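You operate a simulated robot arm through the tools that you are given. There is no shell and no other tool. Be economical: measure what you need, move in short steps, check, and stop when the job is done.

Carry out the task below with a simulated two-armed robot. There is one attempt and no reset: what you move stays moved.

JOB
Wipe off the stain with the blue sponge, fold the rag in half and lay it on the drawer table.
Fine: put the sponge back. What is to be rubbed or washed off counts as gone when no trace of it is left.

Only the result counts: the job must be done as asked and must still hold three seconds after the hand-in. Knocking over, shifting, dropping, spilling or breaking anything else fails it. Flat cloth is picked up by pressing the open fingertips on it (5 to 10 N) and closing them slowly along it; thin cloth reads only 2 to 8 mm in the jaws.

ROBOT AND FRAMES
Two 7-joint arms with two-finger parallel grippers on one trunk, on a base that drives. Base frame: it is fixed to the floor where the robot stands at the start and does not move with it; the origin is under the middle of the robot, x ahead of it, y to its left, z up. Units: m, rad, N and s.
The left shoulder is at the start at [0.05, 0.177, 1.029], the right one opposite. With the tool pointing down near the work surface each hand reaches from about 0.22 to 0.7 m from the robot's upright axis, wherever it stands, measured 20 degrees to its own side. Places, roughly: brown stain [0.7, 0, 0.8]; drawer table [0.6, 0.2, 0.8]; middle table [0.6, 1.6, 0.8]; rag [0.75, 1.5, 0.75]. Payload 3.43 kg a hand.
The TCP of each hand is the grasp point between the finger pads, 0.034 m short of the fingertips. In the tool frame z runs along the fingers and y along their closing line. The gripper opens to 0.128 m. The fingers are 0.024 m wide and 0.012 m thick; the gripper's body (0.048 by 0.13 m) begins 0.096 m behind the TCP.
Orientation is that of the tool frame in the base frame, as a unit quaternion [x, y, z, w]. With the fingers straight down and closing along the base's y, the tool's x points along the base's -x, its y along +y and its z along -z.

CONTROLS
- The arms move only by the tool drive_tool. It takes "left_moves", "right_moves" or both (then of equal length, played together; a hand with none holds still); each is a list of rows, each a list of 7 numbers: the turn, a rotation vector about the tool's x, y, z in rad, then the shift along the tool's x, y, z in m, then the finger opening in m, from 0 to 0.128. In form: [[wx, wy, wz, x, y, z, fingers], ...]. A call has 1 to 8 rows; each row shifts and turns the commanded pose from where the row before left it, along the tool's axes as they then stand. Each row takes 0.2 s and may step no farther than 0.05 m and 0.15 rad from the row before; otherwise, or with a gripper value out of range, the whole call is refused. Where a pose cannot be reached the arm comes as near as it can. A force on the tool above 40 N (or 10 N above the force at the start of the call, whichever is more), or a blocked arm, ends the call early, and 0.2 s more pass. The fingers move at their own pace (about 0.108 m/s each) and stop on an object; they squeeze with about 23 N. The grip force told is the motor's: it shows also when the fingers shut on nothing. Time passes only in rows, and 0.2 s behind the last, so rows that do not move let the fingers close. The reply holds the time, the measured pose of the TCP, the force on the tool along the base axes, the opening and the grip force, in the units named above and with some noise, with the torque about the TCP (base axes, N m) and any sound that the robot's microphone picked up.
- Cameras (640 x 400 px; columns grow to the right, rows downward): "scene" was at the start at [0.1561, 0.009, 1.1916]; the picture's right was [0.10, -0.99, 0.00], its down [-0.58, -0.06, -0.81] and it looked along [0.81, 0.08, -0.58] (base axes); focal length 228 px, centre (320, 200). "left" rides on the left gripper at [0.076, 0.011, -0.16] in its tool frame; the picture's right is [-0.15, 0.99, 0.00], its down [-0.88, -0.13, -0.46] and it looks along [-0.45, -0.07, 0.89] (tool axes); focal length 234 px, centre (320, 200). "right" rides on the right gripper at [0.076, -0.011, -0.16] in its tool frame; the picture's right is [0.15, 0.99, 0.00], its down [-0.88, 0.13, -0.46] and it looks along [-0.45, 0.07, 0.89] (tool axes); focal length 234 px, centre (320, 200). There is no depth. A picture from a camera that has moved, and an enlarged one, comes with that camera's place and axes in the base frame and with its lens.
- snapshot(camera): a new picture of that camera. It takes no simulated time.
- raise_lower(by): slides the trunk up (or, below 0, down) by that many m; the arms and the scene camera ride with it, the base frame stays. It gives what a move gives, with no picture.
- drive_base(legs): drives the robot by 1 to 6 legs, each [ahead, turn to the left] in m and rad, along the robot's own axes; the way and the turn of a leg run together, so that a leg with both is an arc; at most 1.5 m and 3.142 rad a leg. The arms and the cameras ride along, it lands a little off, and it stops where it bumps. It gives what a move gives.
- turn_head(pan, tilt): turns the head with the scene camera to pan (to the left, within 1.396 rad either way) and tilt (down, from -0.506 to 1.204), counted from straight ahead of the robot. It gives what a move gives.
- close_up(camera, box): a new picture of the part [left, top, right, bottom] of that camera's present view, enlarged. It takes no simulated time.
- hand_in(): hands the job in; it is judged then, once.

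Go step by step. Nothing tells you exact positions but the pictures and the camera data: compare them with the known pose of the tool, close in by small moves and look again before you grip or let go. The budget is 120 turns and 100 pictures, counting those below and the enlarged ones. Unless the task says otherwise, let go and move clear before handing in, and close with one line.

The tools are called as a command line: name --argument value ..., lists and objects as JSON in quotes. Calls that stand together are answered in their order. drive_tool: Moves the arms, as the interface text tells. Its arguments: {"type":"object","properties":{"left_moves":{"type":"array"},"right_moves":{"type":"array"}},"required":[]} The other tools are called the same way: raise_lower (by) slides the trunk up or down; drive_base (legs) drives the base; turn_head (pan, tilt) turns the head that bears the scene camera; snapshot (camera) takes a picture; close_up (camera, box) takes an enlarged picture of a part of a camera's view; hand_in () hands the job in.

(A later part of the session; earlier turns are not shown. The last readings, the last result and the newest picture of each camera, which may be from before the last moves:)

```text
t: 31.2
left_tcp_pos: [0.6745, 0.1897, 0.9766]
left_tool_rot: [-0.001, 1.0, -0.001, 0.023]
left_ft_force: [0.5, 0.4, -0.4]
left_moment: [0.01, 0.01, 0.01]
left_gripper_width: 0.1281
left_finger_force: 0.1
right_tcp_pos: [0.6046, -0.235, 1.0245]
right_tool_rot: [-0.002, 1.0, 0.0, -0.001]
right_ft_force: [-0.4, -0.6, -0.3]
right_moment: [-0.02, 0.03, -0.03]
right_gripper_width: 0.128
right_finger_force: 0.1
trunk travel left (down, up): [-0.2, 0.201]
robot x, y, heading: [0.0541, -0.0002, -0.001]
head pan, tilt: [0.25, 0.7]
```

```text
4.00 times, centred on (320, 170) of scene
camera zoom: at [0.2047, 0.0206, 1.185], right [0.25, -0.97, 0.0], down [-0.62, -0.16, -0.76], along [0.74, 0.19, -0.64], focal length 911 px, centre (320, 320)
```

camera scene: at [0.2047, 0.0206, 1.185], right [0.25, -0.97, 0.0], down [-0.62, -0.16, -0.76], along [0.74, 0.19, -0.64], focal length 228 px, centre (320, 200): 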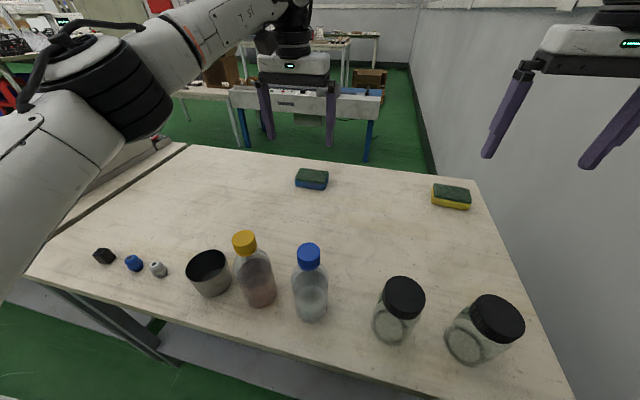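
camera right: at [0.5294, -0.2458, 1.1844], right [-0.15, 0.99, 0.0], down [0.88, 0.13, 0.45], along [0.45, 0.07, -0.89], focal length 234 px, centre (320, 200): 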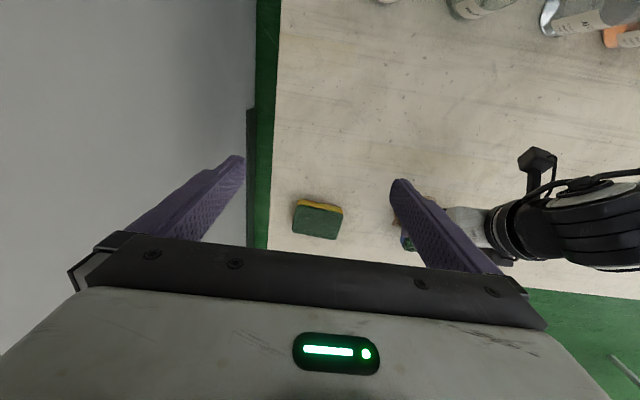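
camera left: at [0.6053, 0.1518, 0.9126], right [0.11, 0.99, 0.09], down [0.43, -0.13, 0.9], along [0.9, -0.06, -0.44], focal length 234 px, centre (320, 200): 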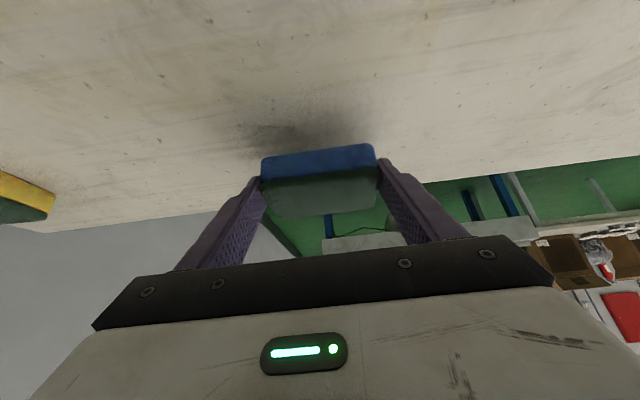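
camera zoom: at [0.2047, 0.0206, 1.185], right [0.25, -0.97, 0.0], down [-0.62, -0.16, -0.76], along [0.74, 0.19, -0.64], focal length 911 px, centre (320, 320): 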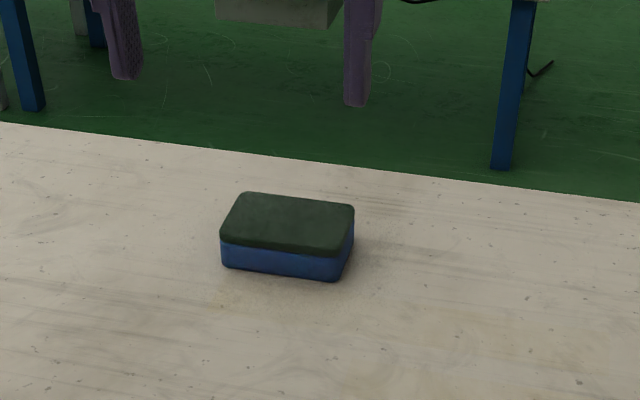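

The sponge is back exactly where it was and nothing else has moved. Next is the rag on the middle table, so I'll back away from the edge a little and look left.

drive_base --legs '[[-0.25, 0]]'

turn_head --pan 1.2 --tilt 0.45

snapshot --camera "scene"

```text
t: 33.0
left_tcp_pos: [0.4251, 0.1888, 0.9773]
left_tool_rot: [-0.002, 1.0, 0.0, 0.025]
left_ft_force: [0.5, 0.2, -0.6]
left_moment: [0.01, 0.0, -0.02]
left_gripper_width: 0.1281
left_finger_force: 0.1
right_tcp_pos: [0.3542, -0.2358, 1.0251]
right_tool_rot: [0.0, 1.0, -0.001, -0.001]
right_ft_force: [0.3, -0.1, -1.0]
right_moment: [0.0, 0.01, -0.01]
right_gripper_width: 0.1278
right_finger_force: 0.0
trunk travel left (down, up): [-0.2, 0.201]
robot x, y, heading: [-0.197, -0.0028, -0.003]
head pan, tilt: [0.25, 0.7]
```

```text
t: 34.3
left_tcp_pos: [0.4245, 0.1874, 0.9768]
left_tool_rot: [-0.002, 1.0, 0.0, 0.025]
left_ft_force: [0.1, -0.5, -0.2]
left_moment: [0.0, 0.0, 0.01]
left_gripper_width: 0.1278
left_finger_force: 0.1
right_tcp_pos: [0.3545, -0.2355, 1.0247]
right_tool_rot: [0.001, 1.0, 0.0, -0.001]
right_ft_force: [-0.5, -0.2, 0.0]
right_moment: [0.03, 0.03, 0.01]
right_gripper_width: 0.1279
right_finger_force: 0.1
trunk travel left (down, up): [-0.2, 0.201]
robot x, y, heading: [-0.1972, 0.001, -0.001]
head pan, tilt: [1.201, 0.45]
```

```text
68 pictures are left
camera scene: at [-0.0941, 0.0856, 1.2072], right [0.93, -0.36, 0.0], down [-0.16, -0.41, -0.9], along [0.33, 0.84, -0.44], focal length 228 px, centre (320, 200)
```

scene: 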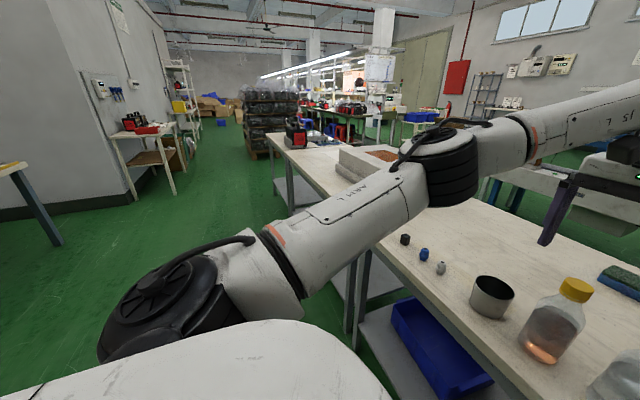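

The middle table continues to the left with a white box on it. I'll raise the trunk for clearance, tuck the left hand back, then turn left and drive along.

raise_lower --by 0.15

drive_base --legs '[[-0.35, 0], [0, 1.571], [1.4, 0]]'

turn_head --pan -1.1 --tilt 0.55

snapshot --camera "scene"

```text
t: 36.0
left_tcp_pos: [0.425, 0.1875, 1.1271]
left_tool_rot: [-0.002, 1.0, 0.0, 0.023]
left_ft_force: [-1.0, 0.2, -0.1]
left_moment: [-0.01, 0.01, 0.0]
left_gripper_width: 0.128
left_finger_force: 0.1
right_tcp_pos: [0.3547, -0.2348, 1.1753]
right_tool_rot: [0.001, 1.0, 0.0, -0.001]
right_ft_force: [0.1, -1.0, -0.1]
right_moment: [0.0, -0.01, -0.01]
right_gripper_width: 0.128
right_finger_force: 0.0
trunk travel left (down, up): [-0.35, 0.051]
robot x, y, heading: [-0.1969, -0.0009, -0.005]
head pan, tilt: [1.201, 0.45]
```

```text
t: 48.8
left_tcp_pos: [-0.7691, 2.0258, 1.1259]
left_tool_rot: [0.715, -0.699, -0.017, -0.017]
left_ft_force: [0.5, 0.1, 0.6]
left_moment: [0.01, 0.03, 0.02]
left_gripper_width: 0.1278
left_finger_force: 0.1
right_tcp_pos: [-0.3452, 1.963, 1.1744]
right_tool_rot: [0.713, -0.701, 0.001, -0.001]
right_ft_force: [0.1, -0.1, 0.1]
right_moment: [-0.02, -0.01, -0.01]
right_gripper_width: 0.1278
right_finger_force: 0.0
trunk travel left (down, up): [-0.35, 0.051]
robot x, y, heading: [-0.5718, 1.4077, 1.581]
head pan, tilt: [1.201, 0.45]
```

```text
t: 50.9
left_tcp_pos: [-0.7694, 2.0264, 1.1272]
left_tool_rot: [0.714, -0.699, -0.017, -0.017]
left_ft_force: [-0.4, 0.2, 0.5]
left_moment: [0.01, 0.03, -0.01]
left_gripper_width: 0.1279
left_finger_force: 0.1
right_tcp_pos: [-0.3454, 1.9625, 1.1743]
right_tool_rot: [0.713, -0.701, 0.001, 0.001]
right_ft_force: [0.5, 0.5, 0.0]
right_moment: [0.01, -0.02, -0.01]
right_gripper_width: 0.1279
right_finger_force: 0.1
trunk travel left (down, up): [-0.35, 0.051]
robot x, y, heading: [-0.574, 1.4055, 1.587]
head pan, tilt: [-1.1, 0.55]
```

```text
67 pictures are left
camera scene: at [-0.494, 1.5201, 1.3481], right [0.47, -0.88, 0.0], down [-0.46, -0.24, -0.85], along [0.75, 0.4, -0.52], focal length 228 px, centre (320, 200)
```

scene: 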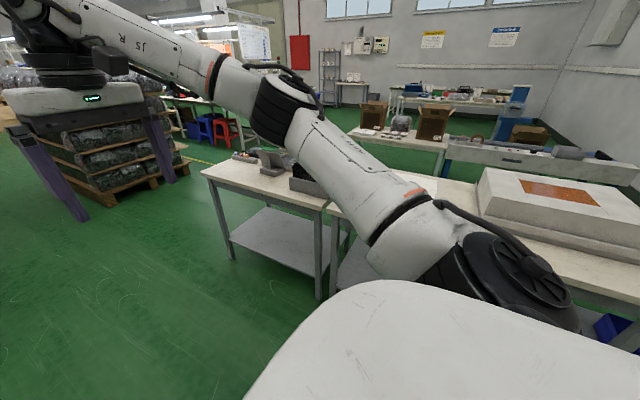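

The middle table is beside the robot, with the white machine standing between the two tables. I'll turn to face it and look.

drive_base --legs '[[0, -1.587]]'

turn_head --pan 0.0 --tilt 0.5

snapshot --camera "scene"

```text
t: 55.2
left_tcp_pos: [0.0499, 1.5936, 1.126]
left_tool_rot: [0.001, 1.0, 0.0, 0.025]
left_ft_force: [-0.4, 0.7, 0.1]
left_moment: [-0.01, 0.02, 0.0]
left_gripper_width: 0.1282
left_finger_force: 0.1
right_tcp_pos: [-0.0227, 1.1693, 1.1745]
right_tool_rot: [0.001, 1.0, 0.001, -0.001]
right_ft_force: [-0.3, -0.3, 0.9]
right_moment: [0.01, 0.0, 0.01]
right_gripper_width: 0.128
right_finger_force: 0.1
trunk travel left (down, up): [-0.35, 0.051]
robot x, y, heading: [-0.5748, 1.4073, -0.008]
head pan, tilt: [-1.1, 0.55]
```

```text
t: 56.5
left_tcp_pos: [0.0514, 1.593, 1.1263]
left_tool_rot: [0.001, 1.0, 0.0, 0.024]
left_ft_force: [0.0, -0.3, -0.7]
left_moment: [0.0, -0.02, 0.02]
left_gripper_width: 0.1279
left_finger_force: 0.0
right_tcp_pos: [-0.0234, 1.1707, 1.1735]
right_tool_rot: [0.002, 1.0, 0.0, -0.001]
right_ft_force: [0.0, -0.5, 0.5]
right_moment: [0.02, 0.03, 0.0]
right_gripper_width: 0.128
right_finger_force: 0.1
trunk travel left (down, up): [-0.35, 0.051]
robot x, y, heading: [-0.5742, 1.4091, -0.01]
head pan, tilt: [0.0, 0.499]
```

```text
66 pictures are left
camera scene: at [-0.4114, 1.4069, 1.3527], right [-0.01, -1.0, 0.0], down [-0.48, 0.0, -0.88], along [0.88, -0.01, -0.48], focal length 228 px, centre (320, 200)
```

scene: 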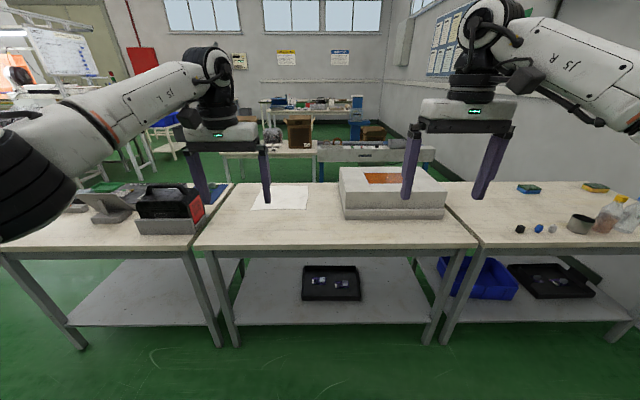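

The rag is the white cloth on the middle table, roughly x 0.56–0.86, y 1.47–1.78 (about 0.3 m square). I'll drive in an S-curve to line up with its middle.

drive_base --legs '[[0.29, 0.64], [0.29, -0.63]]'

turn_head --pan 0.0 --tilt 0.75

snapshot --camera "scene"

snapshot --camera "left"

```text
t: 60.4
left_tcp_pos: [0.5865, 1.7769, 1.1265]
left_tool_rot: [-0.005, 1.0, 0.0, 0.024]
left_ft_force: [-0.1, -0.3, 0.5]
left_moment: [0.04, 0.0, 0.02]
left_gripper_width: 0.1282
left_finger_force: 0.1
right_tcp_pos: [0.5197, 1.3526, 1.1745]
right_tool_rot: [-0.004, 1.0, -0.001, -0.001]
right_ft_force: [0.0, -0.6, -0.2]
right_moment: [-0.01, -0.02, 0.01]
right_gripper_width: 0.1282
right_finger_force: 0.0
trunk travel left (down, up): [-0.35, 0.051]
robot x, y, heading: [-0.035, 1.5877, 0.007]
head pan, tilt: [0.0, 0.499]
```

```text
t: 61.1
left_tcp_pos: [0.5854, 1.7785, 1.1268]
left_tool_rot: [-0.006, 1.0, 0.001, 0.025]
left_ft_force: [0.3, 0.4, -0.4]
left_moment: [0.0, 0.0, 0.0]
left_gripper_width: 0.128
left_finger_force: 0.1
right_tcp_pos: [0.5176, 1.3545, 1.1747]
right_tool_rot: [-0.004, 1.0, 0.001, -0.002]
right_ft_force: [-0.2, 0.6, -0.1]
right_moment: [-0.01, 0.0, -0.03]
right_gripper_width: 0.1279
right_finger_force: 0.1
trunk travel left (down, up): [-0.35, 0.051]
robot x, y, heading: [-0.031, 1.5844, 0.01]
head pan, tilt: [0.0, 0.75]
```

```text
65 pictures are left
camera scene: at [0.1182, 1.586, 1.3308], right [0.01, -1.0, 0.0], down [-0.68, 0.0, -0.73], along [0.73, 0.0, -0.68], focal length 228 px, centre (320, 200)
```

scene: 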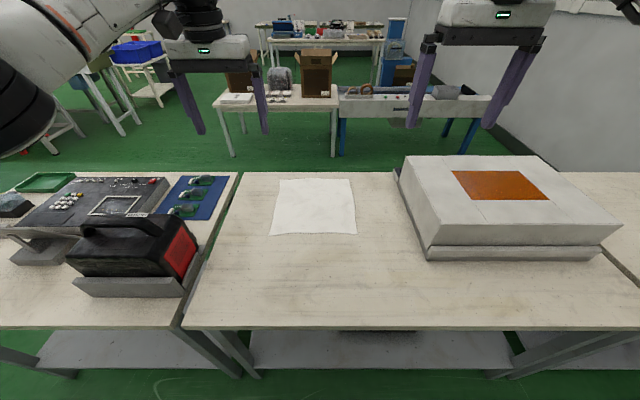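

```text
64 pictures are left
camera left: at [0.5029, 1.7893, 1.2821], right [0.14, 0.99, 0.01], down [0.86, -0.12, 0.5], along [0.49, -0.06, -0.87], focal length 234 px, centre (320, 200)
```

left: 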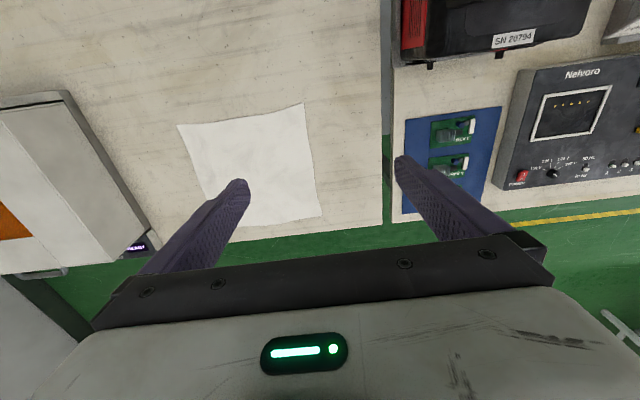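

The rag corners are near-left [0.568, 1.747], near-right [0.566, 1.475], far x≈0.849. I'll close in a bit more and lower the trunk so that both hands can take the near corners.

drive_base --legs '[[0.05, 0.0]]'

raise_lower --by -0.1

```text
t: 62.0
left_tcp_pos: [0.637, 1.7769, 1.1253]
left_tool_rot: [-0.005, 1.0, 0.001, 0.023]
left_ft_force: [-0.2, 0.0, -0.1]
left_moment: [-0.03, 0.03, 0.0]
left_gripper_width: 0.1281
left_finger_force: 0.0
right_tcp_pos: [0.5696, 1.3542, 1.1747]
right_tool_rot: [-0.004, 1.0, 0.0, -0.002]
right_ft_force: [0.7, -0.5, 0.1]
right_moment: [-0.01, 0.05, -0.01]
right_gripper_width: 0.1279
right_finger_force: 0.2
trunk travel left (down, up): [-0.35, 0.051]
robot x, y, heading: [0.0193, 1.5853, 0.003]
head pan, tilt: [0.0, 0.75]
```

```text
t: 63.4
left_tcp_pos: [0.6361, 1.778, 1.0285]
left_tool_rot: [-0.006, 1.0, 0.0, 0.024]
left_ft_force: [0.1, 0.1, -0.3]
left_moment: [0.01, -0.02, -0.01]
left_gripper_width: 0.1279
left_finger_force: 0.1
right_tcp_pos: [0.5671, 1.3545, 1.0765]
right_tool_rot: [-0.005, 1.0, 0.0, -0.001]
right_ft_force: [-0.5, -0.9, 0.5]
right_moment: [0.01, -0.02, -0.04]
right_gripper_width: 0.1282
right_finger_force: 0.0
trunk travel left (down, up): [-0.25, 0.151]
robot x, y, heading: [0.0156, 1.5846, 0.006]
head pan, tilt: [0.0, 0.75]
```

Moving both hands above the near corners, with the fingers nearly closed.

drive_tool --left_moves '[[0, 0.05, 0, 0.006, -0.0075, 0.022, 0.1], [0, 0, 0, 0.006, -0.0075, 0.022, 0.08], [0, 0, 0, 0.006, -0.0075, 0.022, 0.06], [0, 0, 0, 0.006, -0.0075, 0.022, 0.04], [0, 0, 0, 0.006, -0.0075, 0.022, 0.035], [0, 0, 0, 0.006, -0.0075, 0.022, 0.035], [0, 0, 0, 0.006, -0.0075, 0.022, 0.035], [0, 0, 0, 0.006, -0.0075, 0.022, 0.035]]' --right_moves '[[0, 0, 0, -0.005, 0.0375, 0.01, 0.1], [0, 0, 0, -0.005, 0.0375, 0.01, 0.08], [0, 0, 0, -0.005, 0.0375, 0.01, 0.06], [0, 0, 0, -0.005, 0.0375, 0.01, 0.04], [0, 0, 0, 0, 0, 0.045, 0.035], [0, 0, 0, 0, 0, 0.045, 0.035], [0, 0, 0, 0, 0, 0.045, 0.035], [0, 0, 0, 0, 0, 0.045, 0.035]]'

snapshot --camera "scene"

snapshot --camera "left"

snapshot --camera "right"

```text
t: 65.2
left_tcp_pos: [0.589, 1.718, 0.8503]
left_tool_rot: [-0.007, 1.0, 0.0, -0.001]
left_ft_force: [-0.3, -0.2, 0.1]
left_moment: [-0.02, -0.01, 0.02]
left_gripper_width: 0.0346
left_finger_force: 0.0
right_tcp_pos: [0.5871, 1.5039, 0.8544]
right_tool_rot: [-0.005, 1.0, 0.0, -0.001]
right_ft_force: [-0.1, 0.0, -0.7]
right_moment: [0.03, 0.02, 0.0]
right_gripper_width: 0.0347
right_finger_force: 0.1
trunk travel left (down, up): [-0.25, 0.151]
robot x, y, heading: [0.0155, 1.5841, 0.002]
head pan, tilt: [0.0, 0.75]
```

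```text
63 pictures are left
camera scene: at [0.1679, 1.5862, 1.2308], right [0.01, -1.0, 0.0], down [-0.68, 0.0, -0.73], along [0.73, 0.0, -0.68], focal length 228 px, centre (320, 200)
```

scene: 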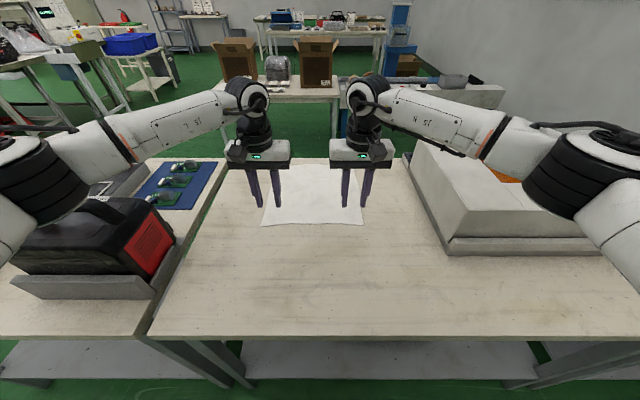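

```text
62 pictures are left
camera left: at [0.5139, 1.7293, 1.009], right [0.13, 0.99, 0.0], down [0.88, -0.12, 0.45], along [0.45, -0.06, -0.89], focal length 234 px, centre (320, 200)
```

left: 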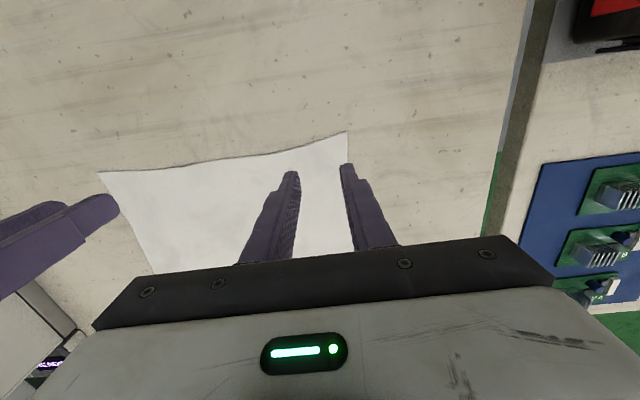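

```text
61 pictures are left
camera right: at [0.5114, 1.4916, 1.0134], right [-0.16, 0.99, 0.0], down [0.88, 0.14, 0.45], along [0.45, 0.07, -0.89], focal length 234 px, centre (320, 200)
```

right: 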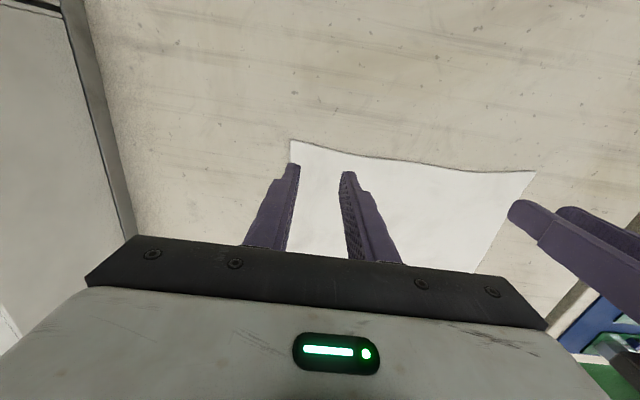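

Both hands are near the corners. I'll shift each about 8 mm inwards and lower them to just above the cloth.

drive_tool --left_moves '[[0, 0, 0, 0, -0.008, 0.015, 0.035], [0, 0, 0, 0, 0, 0.015, 0.035], [0, 0, 0, 0, 0, 0.01, 0.035], [0, 0, 0, 0, 0, 0.006, 0.035], [0, 0, 0, 0, 0, 0, 0.035]]' --right_moves '[[0, 0, 0, -0.006, 0.008, 0.018, 0.035], [0, 0, 0, 0, 0, 0.016, 0.035], [0, 0, 0, 0, 0, 0.01, 0.035], [0, 0, 0, 0, 0, 0.006, 0.035], [0, 0, 0, 0, 0, 0, 0.035]]'

```text
t: 66.4
left_tcp_pos: [0.5898, 1.7101, 0.8032]
left_tool_rot: [-0.005, 1.0, 0.0, -0.002]
left_ft_force: [-0.5, -0.5, 0.1]
left_moment: [-0.01, 0.01, -0.02]
left_gripper_width: 0.0349
left_finger_force: 0.0
right_tcp_pos: [0.5925, 1.5111, 0.8029]
right_tool_rot: [-0.004, 1.0, 0.001, -0.001]
right_ft_force: [-0.4, 0.3, -0.6]
right_moment: [0.01, 0.0, 0.01]
right_gripper_width: 0.0349
right_finger_force: 0.1
trunk travel left (down, up): [-0.25, 0.151]
robot x, y, heading: [0.0189, 1.5847, 0.012]
head pan, tilt: [0.0, 0.75]
```

drive_tool --left_moves '[[0, 0, 0, 0, 0, 0.003, 0.035], [0, 0, 0, 0, 0, 0.003, 0.035], [0, 0, 0, 0, 0, 0, 0.035]]' --right_moves '[[0, 0, 0, 0, 0, 0.003, 0.035], [0, 0, 0, 0, 0, 0.003, 0.035], [0, 0, 0, 0, 0, 0, 0.035]]'

close_up --camera "scene" --box '[230, 150, 390, 250]'

```text
t: 67.2
left_tcp_pos: [0.5888, 1.7109, 0.7983]
left_tool_rot: [-0.005, 1.0, 0.0, -0.001]
left_ft_force: [-0.7, -0.7, -0.1]
left_moment: [0.0, 0.0, -0.03]
left_gripper_width: 0.0347
left_finger_force: 0.1
right_tcp_pos: [0.593, 1.5122, 0.7976]
right_tool_rot: [-0.005, 1.0, 0.0, -0.001]
right_ft_force: [0.2, -0.5, -0.6]
right_moment: [-0.02, 0.0, 0.0]
right_gripper_width: 0.035
right_finger_force: 0.0
trunk travel left (down, up): [-0.25, 0.151]
robot x, y, heading: [0.0174, 1.5861, 0.005]
head pan, tilt: [0.0, 0.75]
```

```text
4.00 times, centred on (310, 200) of scene
camera zoom: at [0.1675, 1.5863, 1.2308], right [0.01, -1.0, 0.0], down [-0.68, 0.0, -0.73], along [0.73, 0.0, -0.68], focal length 911 px, centre (360, 200)
```

zoom: 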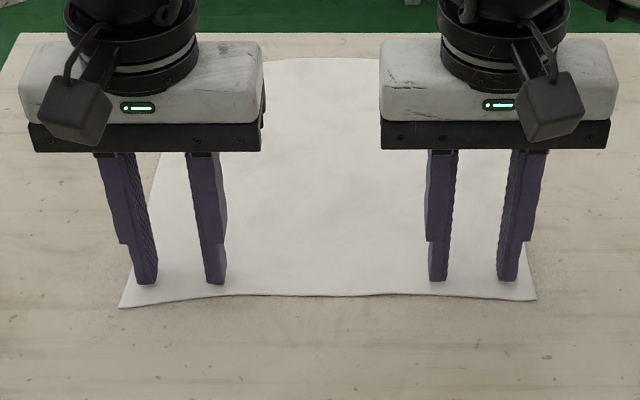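

Tips are still just above the cloth. I'll lower further in fine steps.

drive_tool --left_moves '[[0, 0, 0, 0, 0, 0.003, 0.035], [0, 0, 0, 0, 0, 0.002, 0.035], [0, 0, 0, 0, 0, 0, 0.035]]' --right_moves '[[0, 0, 0, 0, 0, 0.003, 0.035], [0, 0, 0, 0, 0, 0.002, 0.035], [0, 0, 0, 0, 0, 0, 0.035]]'

```text
t: 68.0
left_tcp_pos: [0.5895, 1.7095, 0.7953]
left_tool_rot: [-0.006, 1.0, 0.0, 0.0]
left_ft_force: [0.9, 0.4, 10.7]
left_moment: [0.06, 0.03, 0.0]
left_gripper_width: 0.0348
left_finger_force: 0.0
right_tcp_pos: [0.5917, 1.5123, 0.7955]
right_tool_rot: [-0.004, 1.0, 0.0, 0.002]
right_ft_force: [1.1, -0.7, 7.9]
right_moment: [-0.07, 0.0, -0.02]
right_gripper_width: 0.0349
right_finger_force: 0.1
trunk travel left (down, up): [-0.25, 0.151]
robot x, y, heading: [0.0176, 1.5883, 0.007]
head pan, tilt: [0.0, 0.75]
```

Contact at 11 N and 8 N. I'll ease the left slightly and close slowly.

drive_tool --left_moves '[[0, 0, 0, 0, 0, -0.0005, 0.03], [0, 0, 0, 0, 0, 0, 0.025], [0, 0, 0, 0, 0, 0, 0.02], [0, 0, 0, 0, 0, 0, 0.015], [0, 0, 0, 0, 0, 0, 0.01], [0, 0, 0, 0, 0, 0, 0.005], [0, 0, 0, 0, 0, 0, 0], [0, 0, 0, 0, 0, 0, 0]]' --right_moves '[[0, 0, 0, 0, 0, 0, 0.03], [0, 0, 0, 0, 0, 0, 0.025], [0, 0, 0, 0, 0, 0, 0.02], [0, 0, 0, 0, 0, 0, 0.015], [0, 0, 0, 0, 0, 0, 0.01], [0, 0, 0, 0, 0, 0, 0.005], [0, 0, 0, 0, 0, 0, 0], [0, 0, 0, 0, 0, 0, 0]]'

close_up --camera "scene" --box '[230, 150, 390, 250]'

```text
t: 69.8
left_tcp_pos: [0.5877, 1.7093, 0.7953]
left_tool_rot: [-0.006, 1.0, 0.0, 0.0]
left_ft_force: [0.4, -5.9, 12.9]
left_moment: [-0.16, 0.04, 0.04]
left_gripper_width: 0.0025
left_finger_force: 23.1
right_tcp_pos: [0.5911, 1.5137, 0.7948]
right_tool_rot: [-0.004, 1.0, 0.0, 0.001]
right_ft_force: [0.9, 5.6, 13.5]
right_moment: [0.13, 0.05, -0.03]
right_gripper_width: 0.0022
right_finger_force: 22.6
trunk travel left (down, up): [-0.25, 0.151]
robot x, y, heading: [0.0182, 1.5877, 0.004]
head pan, tilt: [0.0, 0.75]
```

```text
4.00 times, centred on (310, 200) of scene
camera zoom: at [0.1654, 1.5861, 1.2312], right [0.01, -1.0, 0.0], down [-0.68, 0.0, -0.73], along [0.73, 0.0, -0.68], focal length 911 px, centre (360, 200)
```

zoom: 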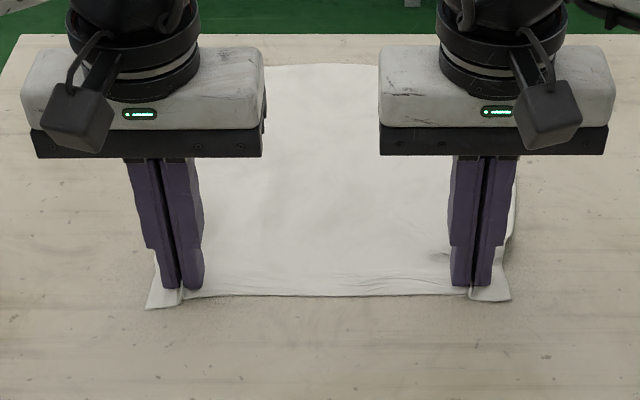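

Both pinched at 2–3 mm. I'll lift together slowly.

drive_tool --left_moves '[[0, 0, 0, 0, -0.002, -0.02, 0], [0, 0, 0, 0, -0.002, -0.03, 0], [0, 0, 0, 0, 0, -0.03, 0], [0, 0, 0, 0, 0, -0.04, 0], [0, 0, 0, 0, 0, -0.04, 0], [0, 0, 0, 0, 0, 0, 0]]' --right_moves '[[0, 0, 0, 0, 0.002, -0.02, 0], [0, 0, 0, 0, 0.002, -0.03, 0], [0, 0, 0, 0, 0, -0.03, 0], [0, 0, 0, 0, 0, -0.04, 0], [0, 0, 0, 0, 0, -0.04, 0], [0, 0, 0, 0, 0, 0, 0]]'

snapshot --camera "scene"

```text
t: 71.2
left_tcp_pos: [0.5894, 1.7054, 0.9525]
left_tool_rot: [-0.005, 1.0, 0.0, -0.001]
left_ft_force: [0.2, 0.0, 0.1]
left_moment: [0.01, -0.03, 0.0]
left_gripper_width: 0.0023
left_finger_force: 22.9
right_tcp_pos: [0.593, 1.5165, 0.9546]
right_tool_rot: [-0.004, 1.0, 0.0, -0.001]
right_ft_force: [0.4, 0.3, -0.8]
right_moment: [0.03, -0.04, 0.04]
right_gripper_width: 0.0018
right_finger_force: 23.1
trunk travel left (down, up): [-0.25, 0.151]
robot x, y, heading: [0.0134, 1.5829, 0.005]
head pan, tilt: [0.0, 0.75]
```

```text
58 pictures are left
camera scene: at [0.1677, 1.5863, 1.2307], right [0.01, -1.0, 0.0], down [-0.68, 0.0, -0.73], along [0.73, 0.0, -0.68], focal length 228 px, centre (320, 200)
```

scene: 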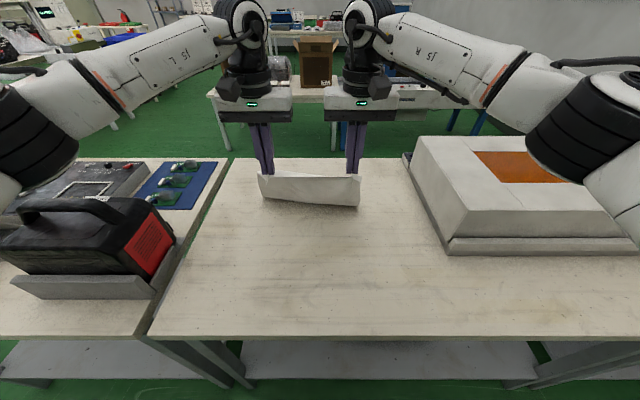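

The rag is rising cleanly. I'll raise it until it hangs free.

drive_tool --left_moves '[[0, 0, 0, 0, 0, -0.03, 0], [0, 0, 0, 0, 0, -0.03, 0], [0, 0, 0, 0, 0, -0.03, 0], [0, 0, 0, 0, 0, -0.03, 0], [0, 0, 0, 0, 0, 0, 0]]' --right_moves '[[0, 0, 0, 0, 0, -0.03, 0], [0, 0, 0, 0, 0, -0.03, 0], [0, 0, 0, 0, 0, -0.03, 0], [0, 0, 0, 0, 0, -0.03, 0], [0, 0, 0, 0, 0, 0, 0]]'

raise_lower --by 0.1

snapshot --camera "scene"

```text
t: 72.4
left_tcp_pos: [0.5894, 1.706, 1.0735]
left_tool_rot: [-0.005, 1.0, -0.001, -0.001]
left_ft_force: [-0.3, -1.0, 0.0]
left_moment: [-0.03, 0.02, 0.0]
left_gripper_width: 0.0023
left_finger_force: 23.1
right_tcp_pos: [0.592, 1.5164, 1.0746]
right_tool_rot: [-0.005, 1.0, -0.001, -0.001]
right_ft_force: [-0.2, 0.8, -0.1]
right_moment: [0.01, 0.01, 0.0]
right_gripper_width: 0.0017
right_finger_force: 23.0
trunk travel left (down, up): [-0.25, 0.151]
robot x, y, heading: [0.0147, 1.5855, 0.008]
head pan, tilt: [0.0, 0.75]
```

```text
t: 73.7
left_tcp_pos: [0.5891, 1.7052, 1.173]
left_tool_rot: [-0.005, 1.0, 0.0, 0.0]
left_ft_force: [-0.4, -1.9, -0.3]
left_moment: [0.0, 0.0, -0.02]
left_gripper_width: 0.0024
left_finger_force: 23.2
right_tcp_pos: [0.5921, 1.5164, 1.1736]
right_tool_rot: [-0.004, 1.0, 0.0, -0.002]
right_ft_force: [-0.7, 0.1, -0.7]
right_moment: [-0.01, 0.01, 0.0]
right_gripper_width: 0.0017
right_finger_force: 22.9
trunk travel left (down, up): [-0.35, 0.051]
robot x, y, heading: [0.0153, 1.5837, 0.004]
head pan, tilt: [0.0, 0.75]
```

```text
57 pictures are left
camera scene: at [0.1678, 1.5863, 1.3307], right [0.01, -1.0, 0.0], down [-0.68, 0.0, -0.73], along [0.73, 0.0, -0.68], focal length 228 px, centre (320, 200)
```

scene: 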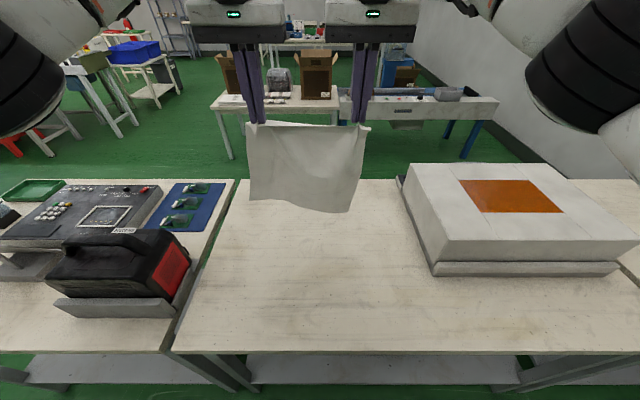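

The rag hangs flat by its two corners. I'll raise a bit more, back out, and drive to the drawer table, aiming for the free spot left of the cup at y≈0.5.

raise_lower --by 0.05

drive_base --legs '[[-0.5, 0], [0, -1.576], [1.09, 0], [0, 1.571]]'

turn_head --pan 0.0 --tilt 0.6

snapshot --camera "scene"

```text
t: 74.6
left_tcp_pos: [0.5903, 1.7044, 1.2228]
left_tool_rot: [-0.005, 1.0, -0.001, 0.0]
left_ft_force: [-0.1, -0.5, 0.0]
left_moment: [-0.04, 0.04, 0.0]
left_gripper_width: 0.002
left_finger_force: 22.6
right_tcp_pos: [0.5927, 1.5169, 1.2232]
right_tool_rot: [-0.004, 1.0, 0.0, 0.0]
right_ft_force: [1.0, 0.1, -0.7]
right_moment: [0.04, -0.01, 0.0]
right_gripper_width: 0.0018
right_finger_force: 22.8
trunk travel left (down, up): [-0.4, 0.001]
robot x, y, heading: [0.0177, 1.5843, 0.004]
head pan, tilt: [0.0, 0.75]
```

```text
t: 90.5
left_tcp_pos: [0.0809, 0.5959, 1.2234]
left_tool_rot: [0.003, 1.0, 0.0, -0.001]
left_ft_force: [-0.1, -0.3, -0.4]
left_moment: [-0.01, 0.05, -0.05]
left_gripper_width: 0.0022
left_finger_force: 22.5
right_tcp_pos: [0.0813, 0.4055, 1.2239]
right_tool_rot: [0.003, 1.0, 0.001, -0.001]
right_ft_force: [0.0, 0.8, 0.6]
right_moment: [0.0, 0.0, -0.04]
right_gripper_width: 0.0015
right_finger_force: 22.7
trunk travel left (down, up): [-0.4, 0.001]
robot x, y, heading: [-0.493, 0.4809, -0.008]
head pan, tilt: [0.0, 0.75]
```

```text
t: 91.2
left_tcp_pos: [0.081, 0.5946, 1.2243]
left_tool_rot: [0.003, 1.0, 0.0, -0.002]
left_ft_force: [-0.5, -1.2, 0.0]
left_moment: [-0.05, -0.01, -0.03]
left_gripper_width: 0.0021
left_finger_force: 22.7
right_tcp_pos: [0.0812, 0.4053, 1.2231]
right_tool_rot: [0.004, 1.0, 0.0, 0.0]
right_ft_force: [0.5, 1.8, 0.2]
right_moment: [0.06, -0.01, -0.06]
right_gripper_width: 0.0016
right_finger_force: 23.3
trunk travel left (down, up): [-0.4, 0.001]
robot x, y, heading: [-0.4949, 0.4841, -0.01]
head pan, tilt: [0.0, 0.6]
```

```text
56 pictures are left
camera scene: at [-0.3366, 0.4817, 1.3936], right [-0.01, -1.0, 0.0], down [-0.57, 0.01, -0.82], along [0.82, -0.01, -0.57], focal length 228 px, centre (320, 200)
```

scene: 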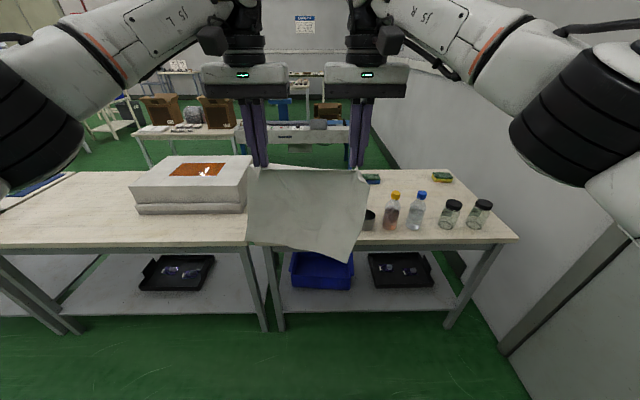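

Robot at y≈0.48 with the rag spanning about y 0.37–0.63, left of the cup and right of the seam. I'll drive straight in.

drive_base --legs '[[0.5, 0.012]]'

turn_head --pan 0.0 --tilt 0.75

snapshot --camera "scene"

```text
t: 94.1
left_tcp_pos: [0.582, 0.5972, 1.2239]
left_tool_rot: [-0.002, 1.0, 0.001, -0.001]
left_ft_force: [-0.1, -1.3, 0.5]
left_moment: [-0.05, 0.02, 0.01]
left_gripper_width: 0.0022
left_finger_force: 23.5
right_tcp_pos: [0.5844, 0.4084, 1.2246]
right_tool_rot: [-0.001, 1.0, 0.0, -0.001]
right_ft_force: [0.3, 1.4, -0.3]
right_moment: [0.06, 0.0, -0.04]
right_gripper_width: 0.0015
right_finger_force: 23.2
trunk travel left (down, up): [-0.4, 0.001]
robot x, y, heading: [0.009, 0.4798, -0.001]
head pan, tilt: [0.0, 0.6]
```

```text
t: 94.8
left_tcp_pos: [0.5822, 0.5974, 1.225]
left_tool_rot: [-0.002, 1.0, 0.0, -0.001]
left_ft_force: [-0.1, -1.0, 0.3]
left_moment: [-0.03, 0.0, -0.07]
left_gripper_width: 0.0021
left_finger_force: 22.6
right_tcp_pos: [0.5835, 0.4097, 1.2232]
right_tool_rot: [-0.001, 1.0, 0.0, -0.001]
right_ft_force: [-0.5, 0.5, -0.8]
right_moment: [0.05, 0.0, -0.02]
right_gripper_width: 0.0015
right_finger_force: 22.5
trunk travel left (down, up): [-0.4, 0.001]
robot x, y, heading: [0.0084, 0.4794, 0.001]
head pan, tilt: [0.0, 0.75]
```

```text
55 pictures are left
camera scene: at [0.1594, 0.4808, 1.3808], right [0.0, -1.0, 0.0], down [-0.68, 0.0, -0.73], along [0.73, 0.0, -0.68], focal length 228 px, centre (320, 200)
```

scene: 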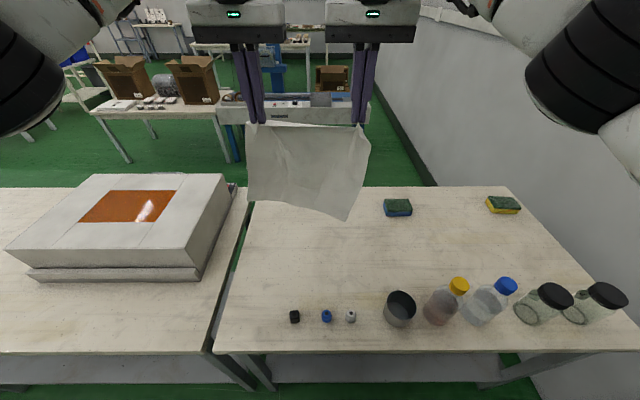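

The table top is clear here: the caps are at x≈0.38, the cup is at y≈0.28, and the sponge is far to the right. I'll draw the hands back to x≈0.49 and lower the trunk until the rag's bottom edge is near the table.

drive_tool --left_moves '[[0, 0, 0, 0.023, 0, 0, 0], [0, 0, 0, 0.023, 0, 0, 0], [0, 0, 0, 0.023, 0, 0, 0], [0, 0, 0, 0.023, 0, 0, 0], [0, 0, 0, 0, 0, 0, 0]]' --right_moves '[[0, 0, 0, 0.0235, 0, 0, 0], [0, 0, 0, 0.0235, 0, 0, 0], [0, 0, 0, 0.0235, 0, 0, 0], [0, 0, 0, 0.0235, 0, 0, 0], [0, 0, 0, 0, 0, 0, 0]]'

raise_lower --by -0.13

snapshot --camera "scene"

```text
t: 96.0
left_tcp_pos: [0.491, 0.5981, 1.2233]
left_tool_rot: [-0.003, 1.0, -0.001, -0.001]
left_ft_force: [0.4, -1.3, 0.9]
left_moment: [-0.04, -0.01, 0.01]
left_gripper_width: 0.0021
left_finger_force: 22.7
right_tcp_pos: [0.4887, 0.4095, 1.2239]
right_tool_rot: [-0.001, 1.0, 0.0, -0.001]
right_ft_force: [-0.5, 0.6, 0.1]
right_moment: [0.02, 0.0, -0.05]
right_gripper_width: 0.0013
right_finger_force: 22.9
trunk travel left (down, up): [-0.4, 0.001]
robot x, y, heading: [0.0075, 0.4821, -0.002]
head pan, tilt: [0.0, 0.75]
```

```text
t: 97.6
left_tcp_pos: [0.4903, 0.5965, 1.0934]
left_tool_rot: [-0.003, 1.0, 0.0, -0.001]
left_ft_force: [0.6, -1.2, -0.4]
left_moment: [-0.04, 0.03, 0.0]
left_gripper_width: 0.0024
left_finger_force: 22.7
right_tcp_pos: [0.4894, 0.4083, 1.0943]
right_tool_rot: [-0.001, 1.0, 0.0, 0.0]
right_ft_force: [-0.2, 0.7, -0.3]
right_moment: [0.01, 0.0, -0.04]
right_gripper_width: 0.0015
right_finger_force: 22.4
trunk travel left (down, up): [-0.27, 0.131]
robot x, y, heading: [0.0102, 0.4831, 0.002]
head pan, tilt: [0.0, 0.75]
```

```text
54 pictures are left
camera scene: at [0.1594, 0.4808, 1.2508], right [0.0, -1.0, 0.0], down [-0.68, 0.0, -0.73], along [0.73, 0.0, -0.68], focal length 228 px, centre (320, 200)
```

scene: 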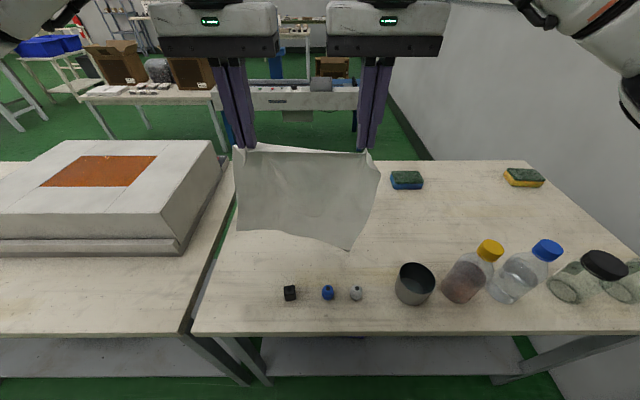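

The rag hangs slightly twisted, with its right bottom corner lower and nearer. I'll wait a moment for any swing to settle and look closely.

drive_tool --left_moves '[[0, 0, 0, 0, 0, 0, 0], [0, 0, 0, 0, 0, 0, 0], [0, 0, 0, 0, 0, 0, 0], [0, 0, 0, 0, 0, 0, 0], [0, 0, 0, 0, 0, 0, 0], [0, 0, 0, 0, 0, 0, 0]]'

close_up --camera "scene" --box '[200, 130, 424, 270]'

snapshot --camera "right"

snapshot --camera "left"

```text
t: 99.0
left_tcp_pos: [0.4912, 0.5973, 1.0942]
left_tool_rot: [-0.003, 1.0, 0.0, -0.001]
left_ft_force: [-0.2, 0.0, -0.3]
left_moment: [-0.04, 0.0, -0.02]
left_gripper_width: 0.0019
left_finger_force: 23.1
right_tcp_pos: [0.4894, 0.4088, 1.0948]
right_tool_rot: [-0.001, 1.0, -0.001, 0.0]
right_ft_force: [0.2, 1.0, 0.9]
right_moment: [0.02, -0.04, -0.06]
right_gripper_width: 0.0014
right_finger_force: 23.0
trunk travel left (down, up): [-0.27, 0.131]
robot x, y, heading: [0.0086, 0.4838, 0.002]
head pan, tilt: [0.0, 0.75]
```

```text
2.86 times, centred on (312, 200) of scene
camera zoom: at [0.1596, 0.4808, 1.2508], right [0.0, -1.0, 0.0], down [-0.68, 0.0, -0.73], along [0.73, 0.0, -0.68], focal length 650 px, centre (343, 200)
```

zoom: 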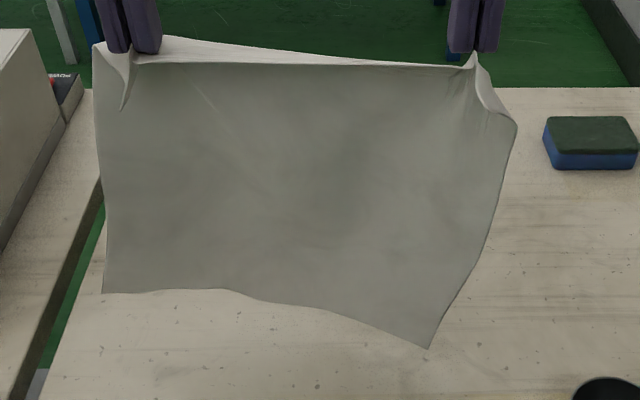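

```text
52 pictures are left
camera right: at [0.4143, 0.3965, 1.2537], right [-0.15, 0.99, 0.0], down [0.88, 0.13, 0.45], along [0.45, 0.07, -0.89], focal length 234 px, centre (320, 200)
```

right: 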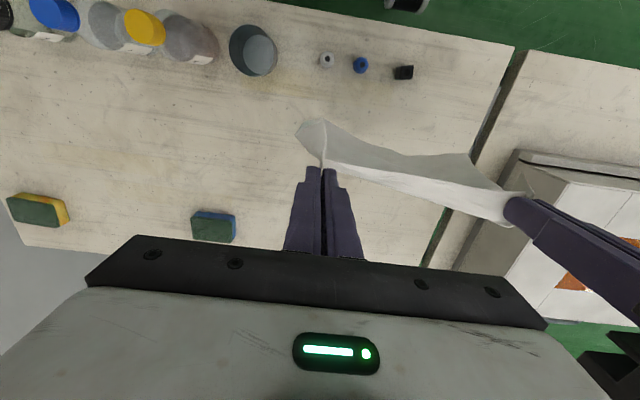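

```text
51 pictures are left
camera left: at [0.415, 0.6091, 1.253], right [0.14, 0.99, 0.0], down [0.88, -0.13, 0.45], along [0.45, -0.06, -0.89], focal length 234 px, centre (320, 200)
```

left: 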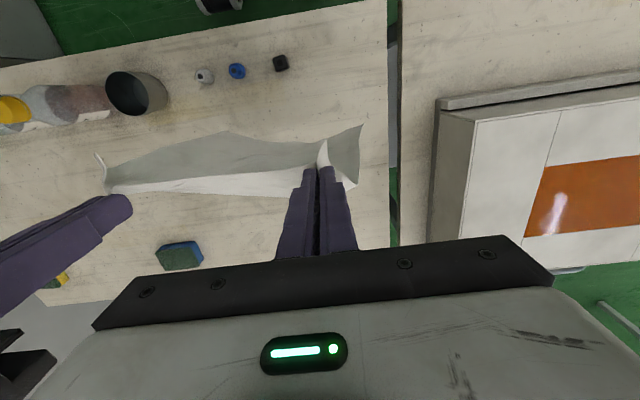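

The cloth is only skewed by the pinch creases. I'll lower so that the bottom lands, then draw forward with a slight drag to straighten it while laying the first half.

drive_tool --left_moves '[[0, 0, 0, 0, 0, 0.025, 0], [0, 0, 0, 0, 0, 0.025, 0], [0, 0, 0, -0.02, 0, 0.015, 0], [0, 0, 0, -0.02, 0, 0.015, 0], [0, 0, 0, -0.02, 0, 0.015, 0], [0, 0, 0, -0.02, 0, 0.015, 0], [0, 0, 0, 0, 0, 0, 0]]' --right_moves '[[0, 0, 0, 0, 0, 0.025, 0], [0, 0, 0, 0, 0, 0.025, 0], [0, 0, 0, -0.02, 0, 0.015, 0], [0, 0, 0, -0.02, 0, 0.015, 0], [0, 0, 0, -0.02, 0, 0.015, 0], [0, 0, 0, -0.02, 0, 0.015, 0], [0, 0, 0, 0, 0, 0, 0]]'

snapshot --camera "scene"

```text
t: 100.6
left_tcp_pos: [0.5715, 0.5963, 0.9838]
left_tool_rot: [-0.003, 1.0, 0.0, 0.0]
left_ft_force: [0.6, -0.7, 0.1]
left_moment: [-0.02, -0.02, -0.02]
left_gripper_width: 0.0021
left_finger_force: 22.8
right_tcp_pos: [0.5693, 0.409, 0.983]
right_tool_rot: [-0.002, 1.0, 0.0, -0.001]
right_ft_force: [-0.2, 0.2, 0.0]
right_moment: [0.03, 0.0, -0.02]
right_gripper_width: 0.0014
right_finger_force: 23.3
trunk travel left (down, up): [-0.27, 0.131]
robot x, y, heading: [0.0106, 0.4795, -0.001]
head pan, tilt: [0.0, 0.75]
```

```text
50 pictures are left
camera scene: at [0.1594, 0.4808, 1.2508], right [0.0, -1.0, 0.0], down [-0.68, 0.0, -0.73], along [0.73, 0.0, -0.68], focal length 228 px, centre (320, 200)
```

scene: 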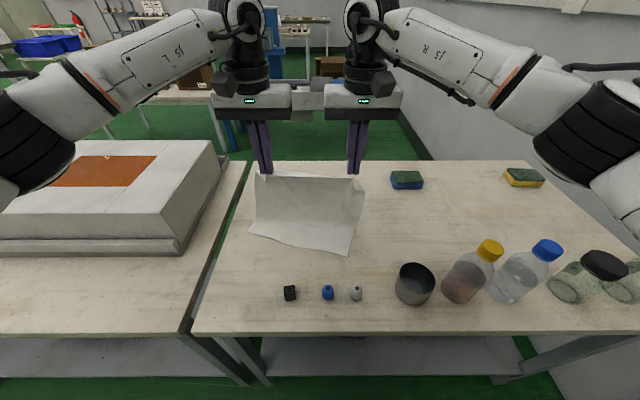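

The bottom edge is down, slightly rotated: left corner ≈[0.54, 0.67], right corner ≈[0.48, 0.41]. The right pinch sits closer to the rag's edge. I'll match the hands to that rotation while laying the first half.

drive_tool --left_moves '[[0, 0, 0, -0.014, 0.005, 0.012, 0], [0, 0, 0, -0.014, 0.005, 0.012, 0], [0, 0, 0, -0.014, 0.005, 0.012, 0], [0, 0, 0, -0.014, 0.005, 0.012, 0], [0, 0, 0, 0, 0, 0, 0]]' --right_moves '[[0, 0, 0, -0.008, 0.005, 0.012, 0], [0, 0, 0, -0.008, 0.005, 0.012, 0], [0, 0, 0, -0.008, 0.005, 0.012, 0], [0, 0, 0, -0.008, 0.005, 0.012, 0], [0, 0, 0, 0, 0, 0, 0]]'

close_up --camera "scene" --box '[200, 130, 424, 270]'

```text
t: 101.8
left_tcp_pos: [0.6254, 0.6166, 0.9351]
left_tool_rot: [-0.001, 1.0, 0.0, 0.0]
left_ft_force: [-0.2, -2.8, -0.1]
left_moment: [-0.05, -0.02, 0.02]
left_gripper_width: 0.0023
left_finger_force: 22.7
right_tcp_pos: [0.6008, 0.4293, 0.9343]
right_tool_rot: [-0.002, 1.0, -0.001, -0.001]
right_ft_force: [0.6, 1.5, -0.1]
right_moment: [0.08, -0.01, -0.01]
right_gripper_width: 0.0013
right_finger_force: 23.4
trunk travel left (down, up): [-0.27, 0.131]
robot x, y, heading: [0.0111, 0.4817, -0.004]
head pan, tilt: [0.0, 0.75]
```

```text
2.86 times, centred on (312, 200) of scene
camera zoom: at [0.1595, 0.4807, 1.2508], right [0.0, -1.0, 0.0], down [-0.68, 0.0, -0.73], along [0.73, 0.0, -0.68], focal length 650 px, centre (343, 200)
```

zoom: 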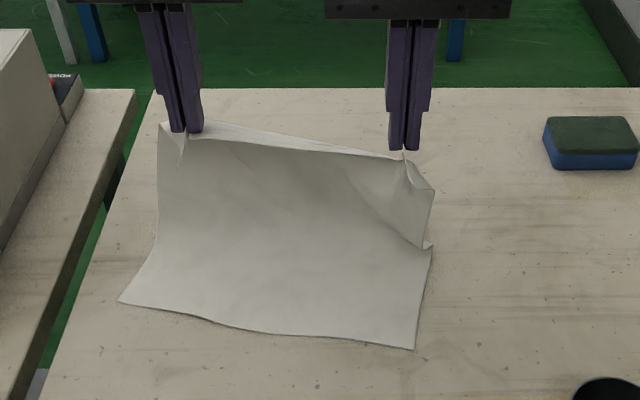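

Bottom edge runs [0.49, 0.42] to [0.545, 0.69]. I'll lay a little further forward, then bring the hands back over to put the top edge on the bottom edge.

drive_tool --left_moves '[[0, 0, 0, -0.016, 0, 0.006, 0], [0, 0, 0, -0.014, 0, 0.006, 0], [0, 0, 0, 0, 0, 0, 0]]' --right_moves '[[0, 0, 0, -0.018, 0.003, 0.006, 0], [0, 0, 0, -0.016, 0.003, 0.006, 0], [0, 0, 0, 0, 0, 0, 0]]'

close_up --camera "scene" --box '[200, 130, 424, 270]'

```text
t: 102.6
left_tcp_pos: [0.6551, 0.6183, 0.9242]
left_tool_rot: [-0.003, 1.0, -0.001, 0.0]
left_ft_force: [-0.5, -0.4, -0.5]
left_moment: [-0.06, 0.01, -0.03]
left_gripper_width: 0.0022
left_finger_force: 22.8
right_tcp_pos: [0.6342, 0.4337, 0.9241]
right_tool_rot: [-0.003, 1.0, 0.0, 0.0]
right_ft_force: [0.5, 0.3, -1.1]
right_moment: [-0.03, 0.02, -0.04]
right_gripper_width: 0.0011
right_finger_force: 22.3
trunk travel left (down, up): [-0.27, 0.131]
robot x, y, heading: [0.0081, 0.4813, 0.005]
head pan, tilt: [0.0, 0.75]
```

```text
2.86 times, centred on (312, 200) of scene
camera zoom: at [0.1597, 0.4807, 1.2507], right [0.0, -1.0, 0.0], down [-0.68, 0.0, -0.73], along [0.73, 0.0, -0.68], focal length 650 px, centre (343, 200)
```

zoom: 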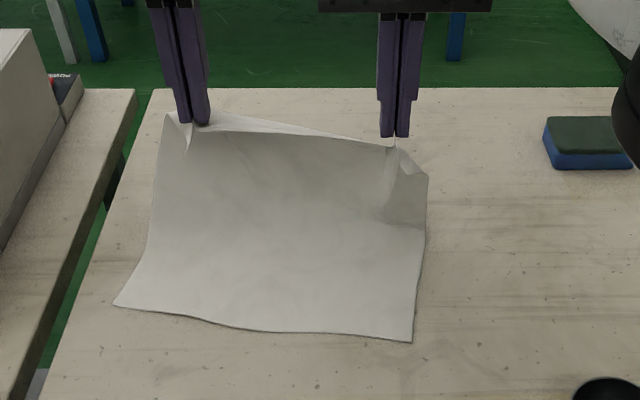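

The right hand holds only a thin bit, so I'll be gentle. Now I swing both hands back in an arc, so the top edge comes down onto the bottom edge.

drive_tool --left_moves '[[0, 0, 0, 0.0255, 0.005, 0.0041, 0], [0, 0, 0, 0.0235, 0.005, 0.0122, 0], [0, 0, 0, 0.0203, 0.005, 0.0194, 0], [0, 0, 0, 0.0156, 0.005, 0.0253, 0], [0, 0, 0, 0.0098, 0.005, 0.0294, 0], [0, 0, 0, 0.0033, 0.005, 0.02, 0], [0, 0, 0, 0, 0, 0, 0]]' --right_moves '[[0, 0, 0, 0.0325, 0.005, 0.0041, 0], [0, 0, 0, 0.03, 0.005, 0.0122, 0], [0, 0, 0, 0.0259, 0.005, 0.0194, 0], [0, 0, 0, 0.0199, 0.005, 0.0253, 0], [0, 0, 0, 0.0125, 0.005, 0.0294, 0], [0, 0, 0, 0.0042, 0.005, 0.02, 0], [0, 0, 0, 0, 0, 0, 0]]'

close_up --camera "scene" --box '[200, 130, 424, 270]'

```text
t: 104.2
left_tcp_pos: [0.5579, 0.647, 0.8119]
left_tool_rot: [-0.003, 1.0, 0.001, 0.0]
left_ft_force: [-0.7, -0.6, -0.1]
left_moment: [-0.01, -0.05, -0.02]
left_gripper_width: 0.0025
left_finger_force: 24.2
right_tcp_pos: [0.5078, 0.4636, 0.813]
right_tool_rot: [-0.001, 1.0, 0.0, -0.001]
right_ft_force: [-0.6, 0.8, -0.8]
right_moment: [0.02, -0.01, -0.05]
right_gripper_width: 0.0012
right_finger_force: 22.9
trunk travel left (down, up): [-0.27, 0.131]
robot x, y, heading: [0.0091, 0.4796, -0.002]
head pan, tilt: [0.0, 0.75]
```

```text
2.86 times, centred on (312, 200) of scene
camera zoom: at [0.1595, 0.4807, 1.2508], right [0.0, -1.0, 0.0], down [-0.68, 0.0, -0.73], along [0.73, 0.0, -0.68], focal length 650 px, centre (343, 200)
```

zoom: 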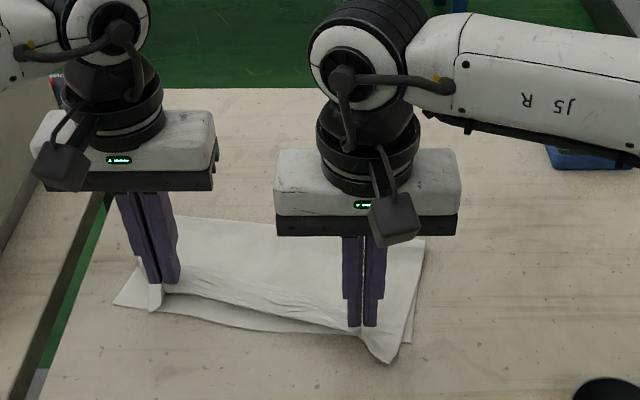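

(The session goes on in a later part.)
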